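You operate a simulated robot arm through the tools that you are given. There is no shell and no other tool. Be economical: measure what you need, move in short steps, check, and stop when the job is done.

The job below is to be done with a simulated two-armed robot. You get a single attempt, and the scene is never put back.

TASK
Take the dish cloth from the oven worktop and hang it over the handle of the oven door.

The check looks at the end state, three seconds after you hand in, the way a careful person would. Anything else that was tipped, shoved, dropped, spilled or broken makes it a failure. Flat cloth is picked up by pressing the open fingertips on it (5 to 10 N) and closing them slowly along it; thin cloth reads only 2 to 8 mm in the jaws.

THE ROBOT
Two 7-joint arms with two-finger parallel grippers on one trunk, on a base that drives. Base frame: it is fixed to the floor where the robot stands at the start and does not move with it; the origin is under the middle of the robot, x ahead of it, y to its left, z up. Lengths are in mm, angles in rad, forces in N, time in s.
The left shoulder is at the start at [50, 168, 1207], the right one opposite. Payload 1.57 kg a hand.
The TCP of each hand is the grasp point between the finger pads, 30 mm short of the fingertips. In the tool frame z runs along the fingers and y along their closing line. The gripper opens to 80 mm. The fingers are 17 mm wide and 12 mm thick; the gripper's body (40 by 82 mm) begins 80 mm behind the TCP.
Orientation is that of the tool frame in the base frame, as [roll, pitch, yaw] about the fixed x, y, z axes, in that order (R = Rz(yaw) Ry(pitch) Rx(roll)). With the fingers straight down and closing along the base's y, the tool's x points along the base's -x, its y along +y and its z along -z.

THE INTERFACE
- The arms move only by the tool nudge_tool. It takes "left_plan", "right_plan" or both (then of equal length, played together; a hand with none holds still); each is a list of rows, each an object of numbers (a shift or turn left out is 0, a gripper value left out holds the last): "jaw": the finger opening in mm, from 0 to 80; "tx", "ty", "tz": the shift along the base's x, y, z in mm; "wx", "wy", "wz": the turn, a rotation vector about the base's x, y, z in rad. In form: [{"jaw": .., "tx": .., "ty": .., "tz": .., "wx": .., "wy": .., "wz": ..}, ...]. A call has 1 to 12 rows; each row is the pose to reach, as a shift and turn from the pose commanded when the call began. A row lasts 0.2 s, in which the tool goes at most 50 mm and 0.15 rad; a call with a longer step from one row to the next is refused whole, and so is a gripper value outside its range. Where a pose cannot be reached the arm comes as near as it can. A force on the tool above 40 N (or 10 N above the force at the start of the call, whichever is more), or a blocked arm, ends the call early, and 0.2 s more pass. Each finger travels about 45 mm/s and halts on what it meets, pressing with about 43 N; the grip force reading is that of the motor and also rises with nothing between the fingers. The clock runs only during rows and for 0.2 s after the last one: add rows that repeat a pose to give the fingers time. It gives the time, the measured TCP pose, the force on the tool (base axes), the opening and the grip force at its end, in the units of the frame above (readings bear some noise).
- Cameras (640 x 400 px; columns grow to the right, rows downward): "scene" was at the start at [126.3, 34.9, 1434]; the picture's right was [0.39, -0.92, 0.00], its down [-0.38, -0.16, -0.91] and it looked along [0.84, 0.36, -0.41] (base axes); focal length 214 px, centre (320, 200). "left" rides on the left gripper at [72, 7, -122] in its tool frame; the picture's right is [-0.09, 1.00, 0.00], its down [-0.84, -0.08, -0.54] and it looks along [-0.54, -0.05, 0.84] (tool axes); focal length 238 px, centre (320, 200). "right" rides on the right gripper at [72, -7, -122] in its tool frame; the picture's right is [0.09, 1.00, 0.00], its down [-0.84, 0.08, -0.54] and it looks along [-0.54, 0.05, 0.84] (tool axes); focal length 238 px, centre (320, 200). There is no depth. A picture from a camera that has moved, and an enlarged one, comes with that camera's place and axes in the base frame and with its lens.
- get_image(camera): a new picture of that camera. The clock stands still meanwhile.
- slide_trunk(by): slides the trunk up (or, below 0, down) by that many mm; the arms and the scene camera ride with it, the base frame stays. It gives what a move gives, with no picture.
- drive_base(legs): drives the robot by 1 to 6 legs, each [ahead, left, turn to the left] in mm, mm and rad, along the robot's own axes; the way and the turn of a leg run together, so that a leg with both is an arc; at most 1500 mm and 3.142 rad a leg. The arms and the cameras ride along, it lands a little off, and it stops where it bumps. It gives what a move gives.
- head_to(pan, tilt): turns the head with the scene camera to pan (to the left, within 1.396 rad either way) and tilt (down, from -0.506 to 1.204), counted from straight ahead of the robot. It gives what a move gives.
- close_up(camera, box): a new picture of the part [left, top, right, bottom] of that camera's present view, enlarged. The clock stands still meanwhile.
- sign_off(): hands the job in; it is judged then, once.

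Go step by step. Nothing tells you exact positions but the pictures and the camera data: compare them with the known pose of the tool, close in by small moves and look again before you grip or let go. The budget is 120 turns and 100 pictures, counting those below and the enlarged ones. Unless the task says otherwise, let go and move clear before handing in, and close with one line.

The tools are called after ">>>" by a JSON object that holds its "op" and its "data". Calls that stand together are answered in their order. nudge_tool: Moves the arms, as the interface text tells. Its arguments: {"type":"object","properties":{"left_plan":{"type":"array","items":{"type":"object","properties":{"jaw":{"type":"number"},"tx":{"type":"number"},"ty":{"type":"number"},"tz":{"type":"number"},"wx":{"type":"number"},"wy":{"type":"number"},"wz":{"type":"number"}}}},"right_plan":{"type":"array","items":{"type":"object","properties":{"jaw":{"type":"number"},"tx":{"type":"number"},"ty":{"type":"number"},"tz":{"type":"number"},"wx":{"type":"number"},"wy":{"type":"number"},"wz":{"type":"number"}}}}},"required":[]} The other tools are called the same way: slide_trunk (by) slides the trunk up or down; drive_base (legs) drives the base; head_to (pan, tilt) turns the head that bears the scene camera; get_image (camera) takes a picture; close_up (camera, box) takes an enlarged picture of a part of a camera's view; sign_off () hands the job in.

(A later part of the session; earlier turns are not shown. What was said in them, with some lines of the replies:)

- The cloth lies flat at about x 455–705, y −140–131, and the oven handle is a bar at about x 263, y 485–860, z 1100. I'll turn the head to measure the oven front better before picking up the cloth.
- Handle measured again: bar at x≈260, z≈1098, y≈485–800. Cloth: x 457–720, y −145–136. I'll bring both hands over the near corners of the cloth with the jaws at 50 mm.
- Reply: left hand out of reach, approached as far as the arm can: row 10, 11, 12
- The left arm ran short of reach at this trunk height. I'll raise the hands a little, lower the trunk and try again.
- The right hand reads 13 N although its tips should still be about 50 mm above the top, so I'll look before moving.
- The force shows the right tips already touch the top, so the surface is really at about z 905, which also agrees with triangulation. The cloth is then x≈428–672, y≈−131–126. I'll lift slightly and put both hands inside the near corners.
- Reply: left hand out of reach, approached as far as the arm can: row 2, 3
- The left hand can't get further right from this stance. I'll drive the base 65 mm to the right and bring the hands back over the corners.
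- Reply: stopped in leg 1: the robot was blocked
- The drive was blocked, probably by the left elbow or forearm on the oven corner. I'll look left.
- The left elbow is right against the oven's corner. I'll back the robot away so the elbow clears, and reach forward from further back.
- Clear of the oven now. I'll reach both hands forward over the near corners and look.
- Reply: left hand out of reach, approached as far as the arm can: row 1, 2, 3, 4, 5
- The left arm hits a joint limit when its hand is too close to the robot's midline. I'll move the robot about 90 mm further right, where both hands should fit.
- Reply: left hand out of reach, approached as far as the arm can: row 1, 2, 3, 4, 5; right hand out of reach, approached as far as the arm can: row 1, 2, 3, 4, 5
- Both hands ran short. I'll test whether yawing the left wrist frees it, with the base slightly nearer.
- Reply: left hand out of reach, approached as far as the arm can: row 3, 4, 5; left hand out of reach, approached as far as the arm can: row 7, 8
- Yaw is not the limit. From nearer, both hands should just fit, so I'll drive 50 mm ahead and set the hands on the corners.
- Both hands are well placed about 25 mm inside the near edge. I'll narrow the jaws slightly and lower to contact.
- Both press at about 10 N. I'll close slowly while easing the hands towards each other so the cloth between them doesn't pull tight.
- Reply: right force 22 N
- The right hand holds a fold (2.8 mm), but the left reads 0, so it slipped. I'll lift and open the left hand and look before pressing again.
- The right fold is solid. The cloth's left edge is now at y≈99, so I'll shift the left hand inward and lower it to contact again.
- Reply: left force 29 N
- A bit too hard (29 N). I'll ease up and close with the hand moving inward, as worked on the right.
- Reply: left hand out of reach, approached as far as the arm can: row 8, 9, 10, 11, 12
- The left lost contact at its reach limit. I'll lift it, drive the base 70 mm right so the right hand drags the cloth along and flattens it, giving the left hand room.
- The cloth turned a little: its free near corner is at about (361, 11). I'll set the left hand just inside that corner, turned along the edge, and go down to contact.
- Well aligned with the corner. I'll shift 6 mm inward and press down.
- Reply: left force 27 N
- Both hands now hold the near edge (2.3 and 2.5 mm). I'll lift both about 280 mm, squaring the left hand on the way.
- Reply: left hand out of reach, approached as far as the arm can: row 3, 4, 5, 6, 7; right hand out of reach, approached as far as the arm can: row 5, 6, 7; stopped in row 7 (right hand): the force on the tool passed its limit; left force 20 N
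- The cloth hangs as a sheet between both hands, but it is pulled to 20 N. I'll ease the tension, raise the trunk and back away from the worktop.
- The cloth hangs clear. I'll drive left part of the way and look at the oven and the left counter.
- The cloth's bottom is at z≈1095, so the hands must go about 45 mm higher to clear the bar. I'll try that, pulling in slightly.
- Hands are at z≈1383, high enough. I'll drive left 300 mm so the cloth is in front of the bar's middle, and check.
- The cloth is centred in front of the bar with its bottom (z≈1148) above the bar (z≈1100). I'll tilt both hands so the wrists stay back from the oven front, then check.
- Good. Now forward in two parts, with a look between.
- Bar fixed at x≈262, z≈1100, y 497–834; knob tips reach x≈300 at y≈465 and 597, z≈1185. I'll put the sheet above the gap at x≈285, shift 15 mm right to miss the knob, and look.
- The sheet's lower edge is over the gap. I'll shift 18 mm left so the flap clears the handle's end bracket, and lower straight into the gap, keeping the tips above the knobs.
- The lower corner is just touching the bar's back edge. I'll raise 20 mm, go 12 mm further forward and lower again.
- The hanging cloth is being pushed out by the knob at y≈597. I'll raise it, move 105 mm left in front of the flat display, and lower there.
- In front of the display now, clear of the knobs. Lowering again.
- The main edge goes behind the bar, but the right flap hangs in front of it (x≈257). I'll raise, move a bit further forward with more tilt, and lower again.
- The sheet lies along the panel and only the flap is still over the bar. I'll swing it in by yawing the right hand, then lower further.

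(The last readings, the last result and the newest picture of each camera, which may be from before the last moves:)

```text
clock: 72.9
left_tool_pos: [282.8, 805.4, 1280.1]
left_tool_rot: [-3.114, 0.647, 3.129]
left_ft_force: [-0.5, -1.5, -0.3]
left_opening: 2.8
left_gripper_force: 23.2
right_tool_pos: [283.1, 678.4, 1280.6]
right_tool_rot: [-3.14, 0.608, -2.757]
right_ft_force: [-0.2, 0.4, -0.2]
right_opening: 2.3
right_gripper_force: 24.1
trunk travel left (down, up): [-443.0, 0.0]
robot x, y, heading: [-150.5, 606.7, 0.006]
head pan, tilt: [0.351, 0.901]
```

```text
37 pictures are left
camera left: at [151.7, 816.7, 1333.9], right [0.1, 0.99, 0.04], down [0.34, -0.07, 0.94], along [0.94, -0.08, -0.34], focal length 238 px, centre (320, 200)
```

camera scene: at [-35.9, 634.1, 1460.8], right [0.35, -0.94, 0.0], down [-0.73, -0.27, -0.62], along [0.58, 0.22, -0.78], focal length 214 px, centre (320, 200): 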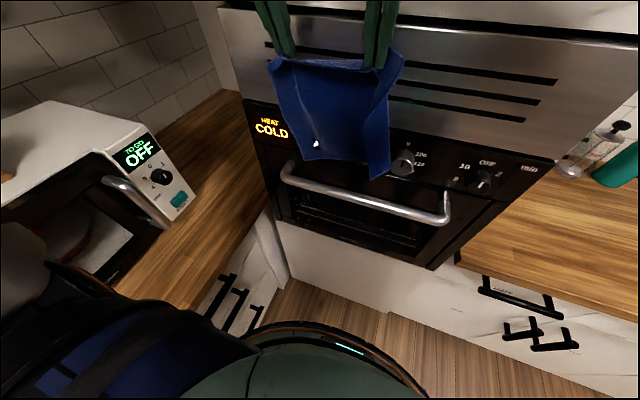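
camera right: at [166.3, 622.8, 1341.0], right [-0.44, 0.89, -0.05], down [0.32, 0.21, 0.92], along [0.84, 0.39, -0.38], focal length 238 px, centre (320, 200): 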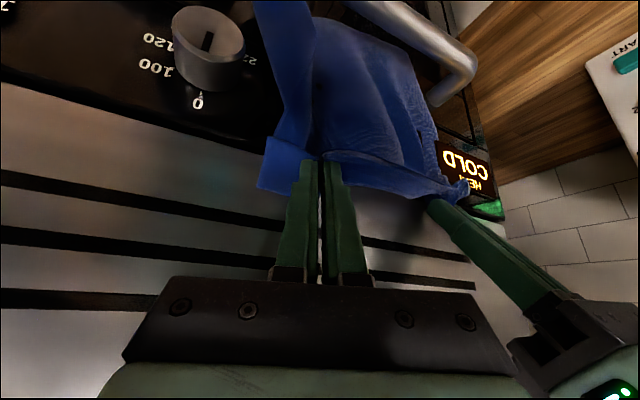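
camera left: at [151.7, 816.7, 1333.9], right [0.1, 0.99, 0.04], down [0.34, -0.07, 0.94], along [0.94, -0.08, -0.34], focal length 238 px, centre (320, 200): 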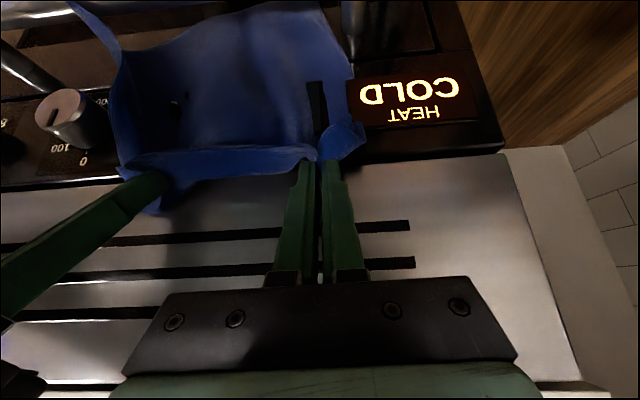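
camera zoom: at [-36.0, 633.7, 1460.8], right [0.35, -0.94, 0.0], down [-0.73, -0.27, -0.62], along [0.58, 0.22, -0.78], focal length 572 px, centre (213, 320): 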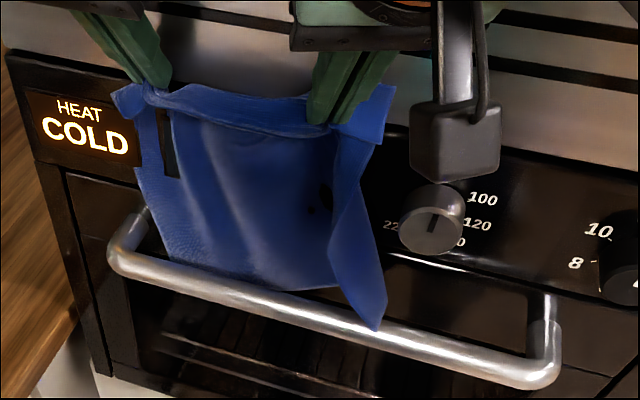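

The main sheet goes behind the bar; only a small flap corner lies over it, which is harmless. I'll lower another 40 mm.

>>> {"op": "nudge_tool", "data": {"right_plan": [{"tz": -12}, {"tz": -24}, {"tz": -36}, {"tz": -42}, {"tz": -42}], "left_plan": [{"tz": -12}, {"tz": -24}, {"tz": -36}, {"tz": -42}, {"tz": -42}]}}

>>> {"op": "close_up", "data": {"camera": "scene", "box": [240, 80, 480, 230]}}

>>> {"op": "get_image", "data": {"camera": "left"}}

```text
clock: 74.1
left_tool_pos: [283.0, 805.9, 1238.0]
left_tool_rot: [-3.115, 0.647, 3.131]
left_ft_force: [-0.4, -1.0, 0.4]
left_opening: 2.2
left_gripper_force: 23.8
right_tool_pos: [283.3, 676.1, 1239.5]
right_tool_rot: [3.141, 0.608, -2.759]
right_ft_force: [-1.1, 0.7, -0.5]
right_opening: 2.4
right_gripper_force: 23.8
trunk travel left (down, up): [-443.0, 0.0]
robot x, y, heading: [-147.8, 609.0, 0.001]
head pan, tilt: [0.351, 0.901]
```

```text
2.67 times, centred on (360, 155) of scene
camera zoom: at [-36.0, 633.6, 1460.8], right [0.35, -0.94, 0.0], down [-0.73, -0.27, -0.62], along [0.58, 0.22, -0.78], focal length 572 px, centre (213, 320)
```

zoom: 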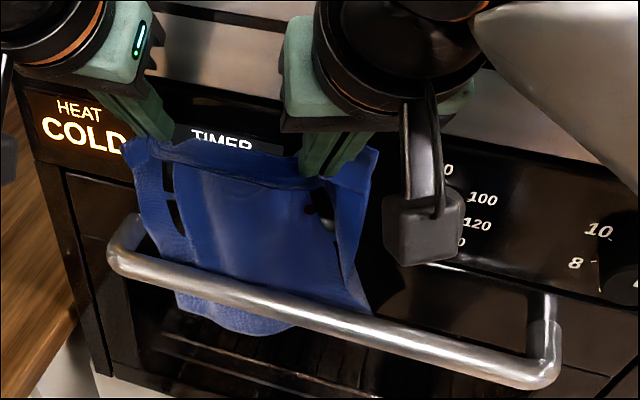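

```text
35 pictures are left
camera left: at [151.4, 817.2, 1291.6], right [0.1, 0.99, 0.04], down [0.34, -0.07, 0.94], along [0.94, -0.08, -0.34], focal length 238 px, centre (320, 200)
```

left: 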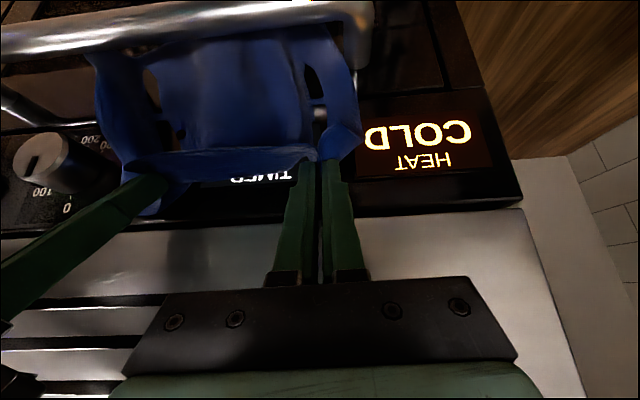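

The whole cloth now hangs behind the bar, with its lower edge visible below it. Next I'll swing the held edge back over the bar to the front in an arc.

>>> {"op": "nudge_tool", "data": {"right_plan": [{"tz": -12}, {"tx": -25, "tz": -10}, {"tx": -50, "tz": -14}, {"tx": -75, "tz": -26}, {"tx": -95, "tz": -45}, {"tx": -108, "tz": -68}, {"tx": -114, "tz": -92}, {"tx": -114, "tz": -92}], "left_plan": [{"tz": -12}, {"tx": -25, "tz": -10}, {"tx": -50, "tz": -14}, {"tx": -75, "tz": -26}, {"tx": -95, "tz": -45}, {"tx": -108, "tz": -68}, {"tx": -114, "tz": -92}, {"tx": -114, "tz": -92}]}}

>>> {"op": "get_image", "data": {"camera": "scene"}}

>>> {"op": "get_image", "data": {"camera": "left"}}

```text
clock: 75.9
left_tool_pos: [230.8, 791.1, 1168.7]
left_tool_rot: [-3.115, 0.646, 3.131]
left_ft_force: [-2.8, -4.0, -0.8]
left_opening: 2.0
left_gripper_force: 23.7
left hand out of reach, approached as far as the arm can: row 4, 5, 6, 7, 8
right_tool_pos: [167.5, 678.6, 1146.6]
right_tool_rot: [-3.141, 0.609, -2.758]
right_ft_force: [2.8, 4.3, 2.2]
right_opening: 2.3
right_gripper_force: 24.3
trunk travel left (down, up): [-443.0, 0.0]
robot x, y, heading: [-145.6, 610.7, 0.01]
head pan, tilt: [0.351, 0.901]
```

```text
34 pictures are left
camera scene: at [-36.9, 634.1, 1460.9], right [0.35, -0.94, 0.0], down [-0.73, -0.27, -0.62], along [0.58, 0.22, -0.78], focal length 214 px, centre (320, 200)
```

scene: 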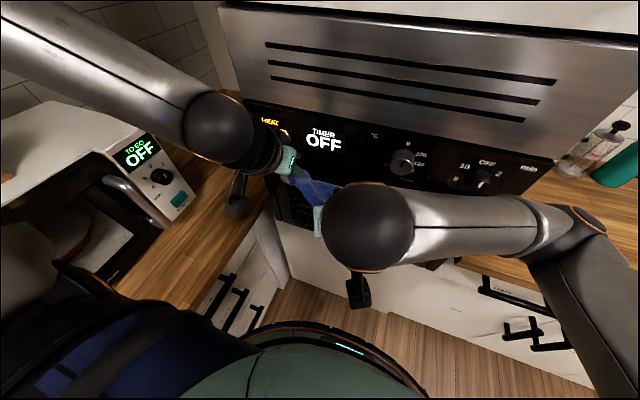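

```text
33 pictures are left
camera left: at [99.9, 802.4, 1222.1], right [0.1, 0.99, 0.03], down [0.34, -0.07, 0.94], along [0.94, -0.08, -0.34], focal length 238 px, centre (320, 200)
```

left: 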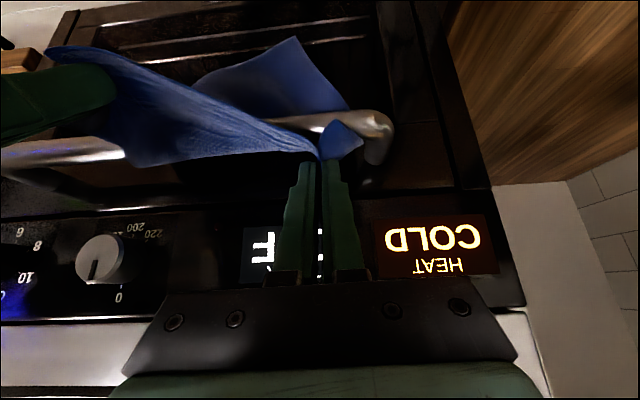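

The left arm reached its limit halfway, so the base and trunk will do the rest: I'll ease the right hand forward, then drive back 60 mm.

>>> {"op": "nudge_tool", "data": {"right_plan": [{"tx": 25, "tz": 10}, {"tx": 50, "tz": 20}, {"tx": 50, "tz": 20}]}}

>>> {"op": "drive_base", "data": {"legs": [[-55, 0, 0]]}}

>>> {"op": "get_image", "data": {"camera": "left"}}

>>> {"op": "get_image", "data": {"camera": "right"}}

```text
clock: 76.7
left_tool_pos: [231.8, 790.4, 1168.2]
left_tool_rot: [-3.118, 0.649, 3.13]
left_ft_force: [-0.2, 0.2, -1.1]
left_opening: 2.4
left_gripper_force: 24.0
right_tool_pos: [218.9, 676.8, 1167.0]
right_tool_rot: [3.141, 0.608, -2.757]
right_ft_force: [0.0, -0.9, 0.0]
right_opening: 2.4
right_gripper_force: 24.0
trunk travel left (down, up): [-443.0, 0.0]
robot x, y, heading: [-149.5, 607.1, 0.002]
head pan, tilt: [0.351, 0.901]
```

```text
clock: 77.6
left_tool_pos: [178.3, 791.5, 1168.6]
left_tool_rot: [-3.116, 0.648, 3.128]
left_ft_force: [-0.1, 0.3, 0.6]
left_opening: 2.2
left_gripper_force: 23.8
right_tool_pos: [165.1, 676.8, 1167.8]
right_tool_rot: [3.141, 0.607, -2.756]
right_ft_force: [0.3, -0.2, 0.9]
right_opening: 2.3
right_gripper_force: 23.8
trunk travel left (down, up): [-443.0, 0.0]
robot x, y, heading: [-200.9, 605.8, 0.009]
head pan, tilt: [0.351, 0.901]
```

```text
32 pictures are left
camera left: at [46.7, 801.8, 1222.4], right [0.1, 0.99, 0.04], down [0.34, -0.07, 0.94], along [0.94, -0.08, -0.34], focal length 238 px, centre (320, 200)
```

left: 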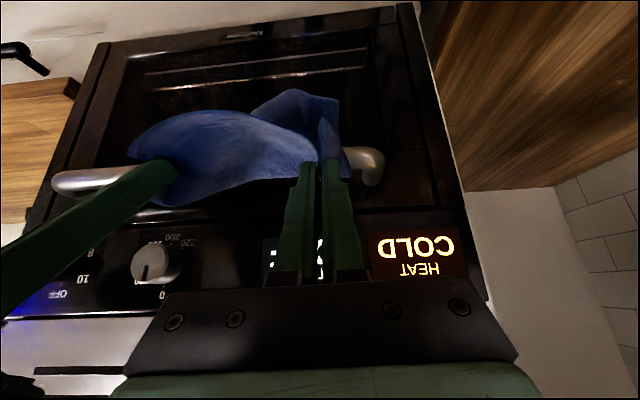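

```text
31 pictures are left
camera right: at [49.1, 622.3, 1228.4], right [-0.44, 0.9, -0.05], down [0.32, 0.21, 0.92], along [0.84, 0.39, -0.38], focal length 238 px, centre (320, 200)
```

right: 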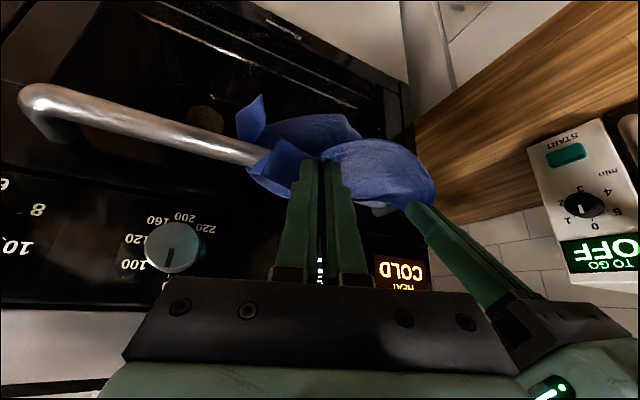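

The cloth is over the bar with its back part still behind and below it. Now I'll lower the trunk 80 mm to bring the held edge down in front.

>>> {"op": "slide_trunk", "data": {"by": -80}}

>>> {"op": "get_image", "data": {"camera": "left"}}

>>> {"op": "get_image", "data": {"camera": "right"}}

>>> {"op": "get_image", "data": {"camera": "scene"}}

```text
clock: 78.8
left_tool_pos: [179.0, 790.6, 1088.0]
left_tool_rot: [-3.118, 0.647, 3.13]
left_ft_force: [0.4, -0.9, -0.1]
left_opening: 2.3
left_gripper_force: 23.9
right_tool_pos: [165.0, 676.4, 1088.7]
right_tool_rot: [3.141, 0.609, -2.755]
right_ft_force: [-0.5, 1.4, -0.7]
right_opening: 2.6
right_gripper_force: 23.5
trunk travel left (down, up): [-363.0, 80.0]
robot x, y, heading: [-198.0, 607.3, 0.009]
head pan, tilt: [0.351, 0.901]
```

```text
30 pictures are left
camera left: at [47.7, 801.8, 1142.2], right [0.1, 0.99, 0.04], down [0.34, -0.07, 0.94], along [0.94, -0.08, -0.34], focal length 238 px, centre (320, 200)
```

left: 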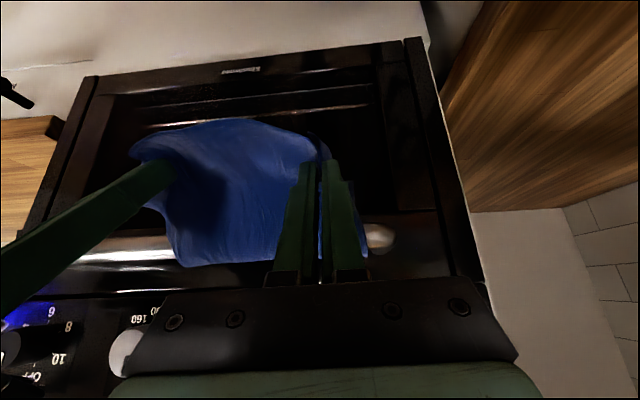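

```text
29 pictures are left
camera right: at [50.1, 622.2, 1148.2], right [-0.44, 0.9, -0.05], down [0.32, 0.21, 0.92], along [0.84, 0.39, -0.38], focal length 238 px, centre (320, 200)
```

right: 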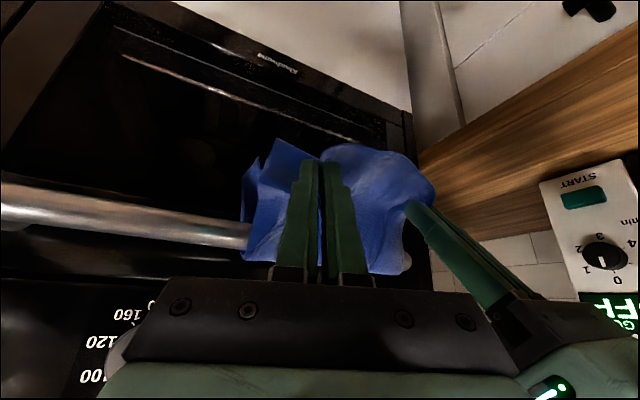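

```text
28 pictures are left
camera scene: at [-89.0, 633.2, 1380.8], right [0.35, -0.94, 0.0], down [-0.73, -0.27, -0.62], along [0.58, 0.22, -0.78], focal length 214 px, centre (320, 200)
```

scene: 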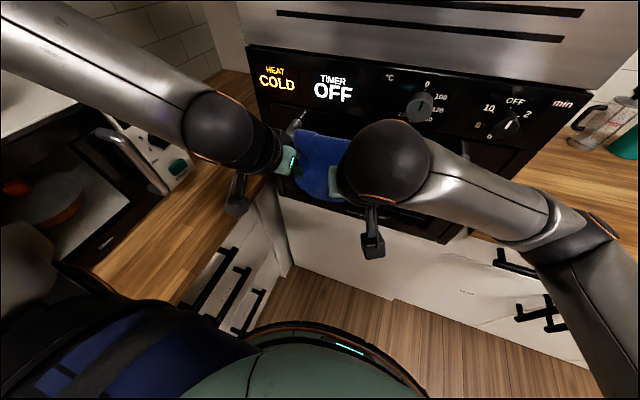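

The cloth is draped over the bar. I'll bring the held edge closer under the front of the bar before opening.

>>> {"op": "drive_base", "data": {"legs": [[25, 0, 0]]}}

>>> {"op": "slide_trunk", "data": {"by": -12}}

>>> {"op": "nudge_tool", "data": {"right_plan": [{"jaw": 6, "tx": 8}, {"jaw": 12, "tx": 8}, {"jaw": 18, "tx": 8}, {"jaw": 24, "tx": 8}, {"jaw": 30, "tx": 8}, {"jaw": 30, "tx": 8}], "left_plan": [{"jaw": 6}, {"jaw": 12}, {"jaw": 18}, {"jaw": 24}, {"jaw": 30}, {"jaw": 30}]}}

>>> {"op": "get_image", "data": {"camera": "left"}}

>>> {"op": "get_image", "data": {"camera": "right"}}

```text
clock: 79.6
left_tool_pos: [204.7, 791.3, 1088.5]
left_tool_rot: [-3.116, 0.645, 3.13]
left_ft_force: [0.2, -0.5, -0.8]
left_opening: 2.5
left_gripper_force: 23.9
right_tool_pos: [192.3, 675.8, 1088.5]
right_tool_rot: [3.141, 0.607, -2.757]
right_ft_force: [1.2, -0.3, -0.6]
right_opening: 2.6
right_gripper_force: 23.2
trunk travel left (down, up): [-363.0, 80.0]
robot x, y, heading: [-174.2, 604.5, 0.008]
head pan, tilt: [0.351, 0.901]
```

```text
clock: 80.2
left_tool_pos: [203.4, 790.7, 1077.0]
left_tool_rot: [-3.117, 0.648, 3.128]
left_ft_force: [1.2, -0.8, 0.1]
left_opening: 2.3
left_gripper_force: 24.0
right_tool_pos: [190.6, 676.3, 1074.9]
right_tool_rot: [-3.141, 0.609, -2.757]
right_ft_force: [-0.4, -0.1, -0.1]
right_opening: 2.5
right_gripper_force: 23.7
trunk travel left (down, up): [-351.0, 92.0]
robot x, y, heading: [-175.9, 610.0, 0.006]
head pan, tilt: [0.351, 0.901]
```

```text
clock: 81.6
left_tool_pos: [203.2, 790.3, 1077.2]
left_tool_rot: [-3.119, 0.645, 3.13]
left_ft_force: [0.2, -0.1, 0.1]
left_opening: 30.0
left_gripper_force: 0.1
right_tool_pos: [200.1, 676.9, 1074.8]
right_tool_rot: [-3.141, 0.609, -2.756]
right_ft_force: [-0.2, -0.5, 0.8]
right_opening: 30.0
right_gripper_force: 0.1
trunk travel left (down, up): [-351.0, 92.0]
robot x, y, heading: [-172.9, 607.4, 0.006]
head pan, tilt: [0.351, 0.901]
```

```text
27 pictures are left
camera left: at [72.4, 802.0, 1130.1], right [0.1, 0.99, 0.04], down [0.34, -0.07, 0.94], along [0.94, -0.08, -0.34], focal length 238 px, centre (320, 200)
```

left: 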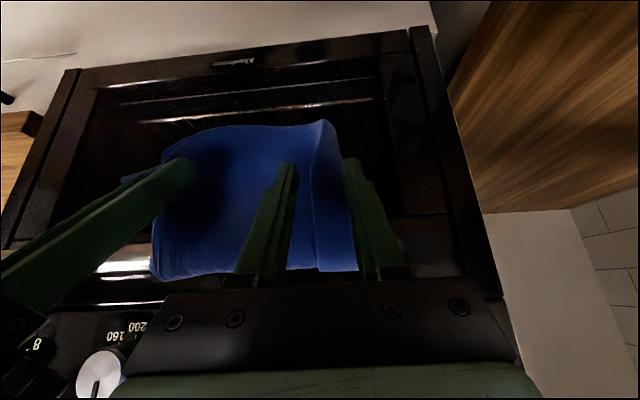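

```text
26 pictures are left
camera right: at [82.8, 622.3, 1135.3], right [-0.44, 0.9, -0.05], down [0.32, 0.21, 0.92], along [0.84, 0.39, -0.38], focal length 238 px, centre (320, 200)
```

right: 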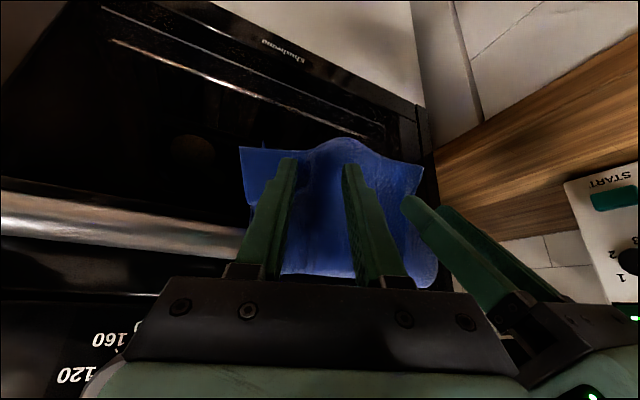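

Both hands have let go and the cloth hangs on the bar. I'll back straight off and check.

>>> {"op": "drive_base", "data": {"legs": [[-60, 0, 0], [-160, 0, 0]]}}

>>> {"op": "head_to", "data": {"pan": 0.25, "tilt": 0.5}}

>>> {"op": "get_image", "data": {"camera": "scene"}}

>>> {"op": "get_image", "data": {"camera": "left"}}

>>> {"op": "get_image", "data": {"camera": "right"}}

```text
clock: 83.6
left_tool_pos: [-16.5, 790.4, 1075.6]
left_tool_rot: [-3.117, 0.647, 3.133]
left_ft_force: [-0.1, 0.6, -0.1]
left_opening: 30.1
left_gripper_force: 0.0
right_tool_pos: [-21.4, 677.0, 1074.7]
right_tool_rot: [3.141, 0.61, -2.754]
right_ft_force: [-0.1, -0.2, 0.7]
right_opening: 30.1
right_gripper_force: 0.2
trunk travel left (down, up): [-351.0, 92.0]
robot x, y, heading: [-394.4, 606.4, 0.01]
head pan, tilt: [0.351, 0.901]
```

```text
clock: 84.5
left_tool_pos: [-16.9, 790.3, 1076.6]
left_tool_rot: [-3.116, 0.646, 3.134]
left_ft_force: [-0.1, -0.3, 0.0]
left_opening: 29.9
left_gripper_force: 0.0
right_tool_pos: [-20.2, 676.2, 1075.0]
right_tool_rot: [3.141, 0.609, -2.754]
right_ft_force: [-0.6, -0.1, -0.2]
right_opening: 29.8
right_gripper_force: 0.2
trunk travel left (down, up): [-351.0, 92.0]
robot x, y, heading: [-395.9, 606.2, 0.01]
head pan, tilt: [0.25, 0.499]
```

```text
25 pictures are left
camera scene: at [-265.8, 628.7, 1402.6], right [0.26, -0.97, 0.0], down [-0.46, -0.12, -0.88], along [0.85, 0.22, -0.48], focal length 214 px, centre (320, 200)
```

scene: 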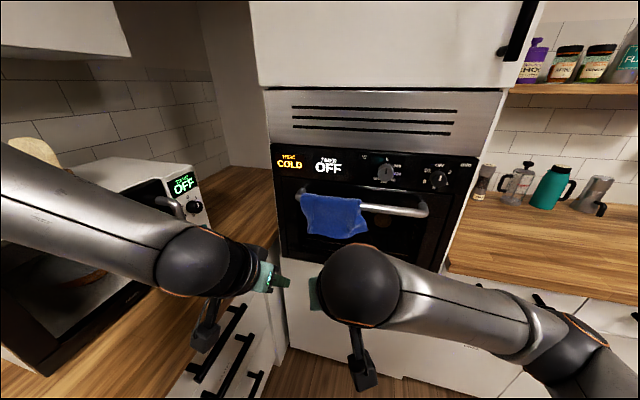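

```text
24 pictures are left
camera left: at [-147.0, 801.0, 1130.1], right [0.1, 0.99, 0.04], down [0.34, -0.07, 0.94], along [0.94, -0.08, -0.34], focal length 238 px, centre (320, 200)
```

left: 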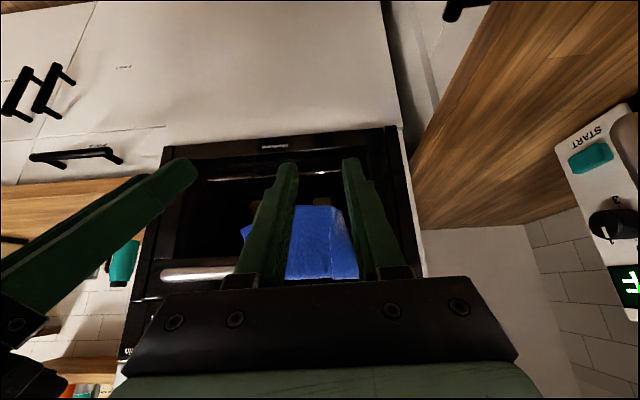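

```text
23 pictures are left
camera right: at [-136.0, 621.3, 1135.3], right [-0.45, 0.89, -0.05], down [0.32, 0.21, 0.92], along [0.84, 0.39, -0.38], focal length 238 px, centre (320, 200)
```

right: 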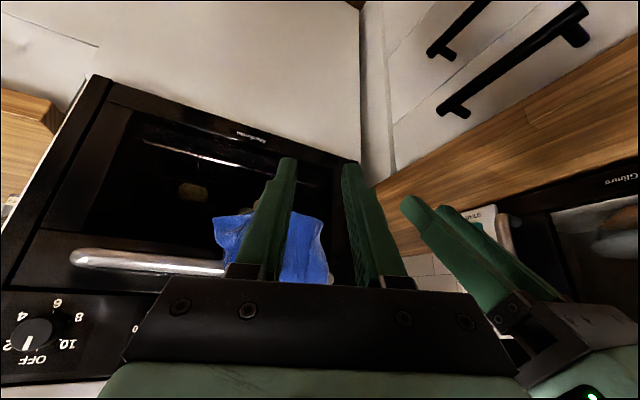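

The cloth hangs over the handle. One enlarged look to confirm it is balanced and nothing else changed.

>>> {"op": "close_up", "data": {"camera": "scene", "box": [250, 140, 490, 290]}}

>>> {"op": "drive_base", "data": {"legs": [[-60, 0, 0]]}}

>>> {"op": "close_up", "data": {"camera": "scene", "box": [250, 130, 490, 280]}}

```text
2.67 times, centred on (370, 215) of scene
camera zoom: at [-265.8, 628.7, 1402.6], right [0.26, -0.97, 0.0], down [-0.46, -0.12, -0.88], along [0.85, 0.22, -0.48], focal length 572 px, centre (187, 160)
```

zoom: 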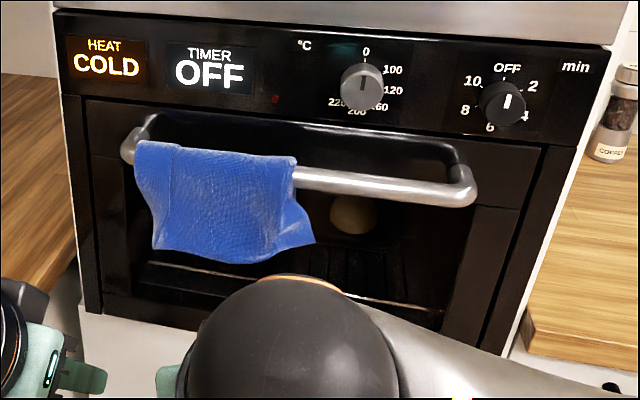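

```text
clock: 85.4
left_tool_pos: [-77.7, 790.2, 1077.0]
left_tool_rot: [-3.116, 0.648, 3.133]
left_ft_force: [0.2, -0.5, 0.0]
left_opening: 29.9
left_gripper_force: 0.2
right_tool_pos: [-81.6, 675.6, 1075.6]
right_tool_rot: [3.141, 0.61, -2.755]
right_ft_force: [-0.1, -0.2, 0.2]
right_opening: 30.0
right_gripper_force: 0.1
trunk travel left (down, up): [-351.0, 92.0]
robot x, y, heading: [-461.4, 606.3, 0.01]
head pan, tilt: [0.25, 0.499]
```

```text
2.67 times, centred on (370, 205) of scene
camera zoom: at [-328.1, 628.1, 1402.8], right [0.26, -0.97, 0.0], down [-0.46, -0.12, -0.88], along [0.85, 0.22, -0.48], focal length 572 px, centre (187, 187)
```

zoom: 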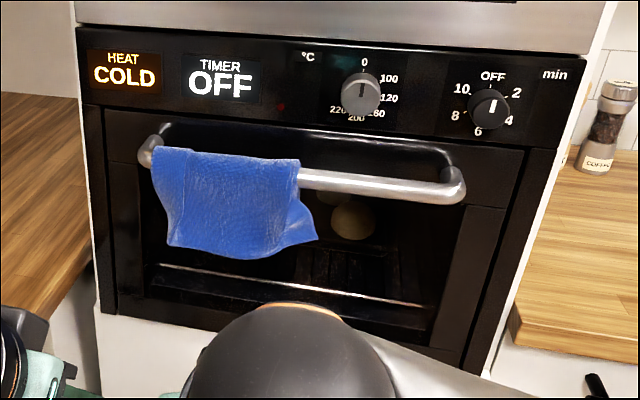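

The cloth hangs neatly over the bar, steady between two looks. The oven knobs are still at zero/OFF, and both hands are clear, so I'm handing in.

>>> {"op": "sign_off", "data": {}}

```text
The job is handed in.
```

The dish cloth is hanging over the oven door handle, both hands are clear of it, and I saw nothing else moved. Early on, the left elbow pressed against the oven's corner and stopped a drive; it left no visible mark.
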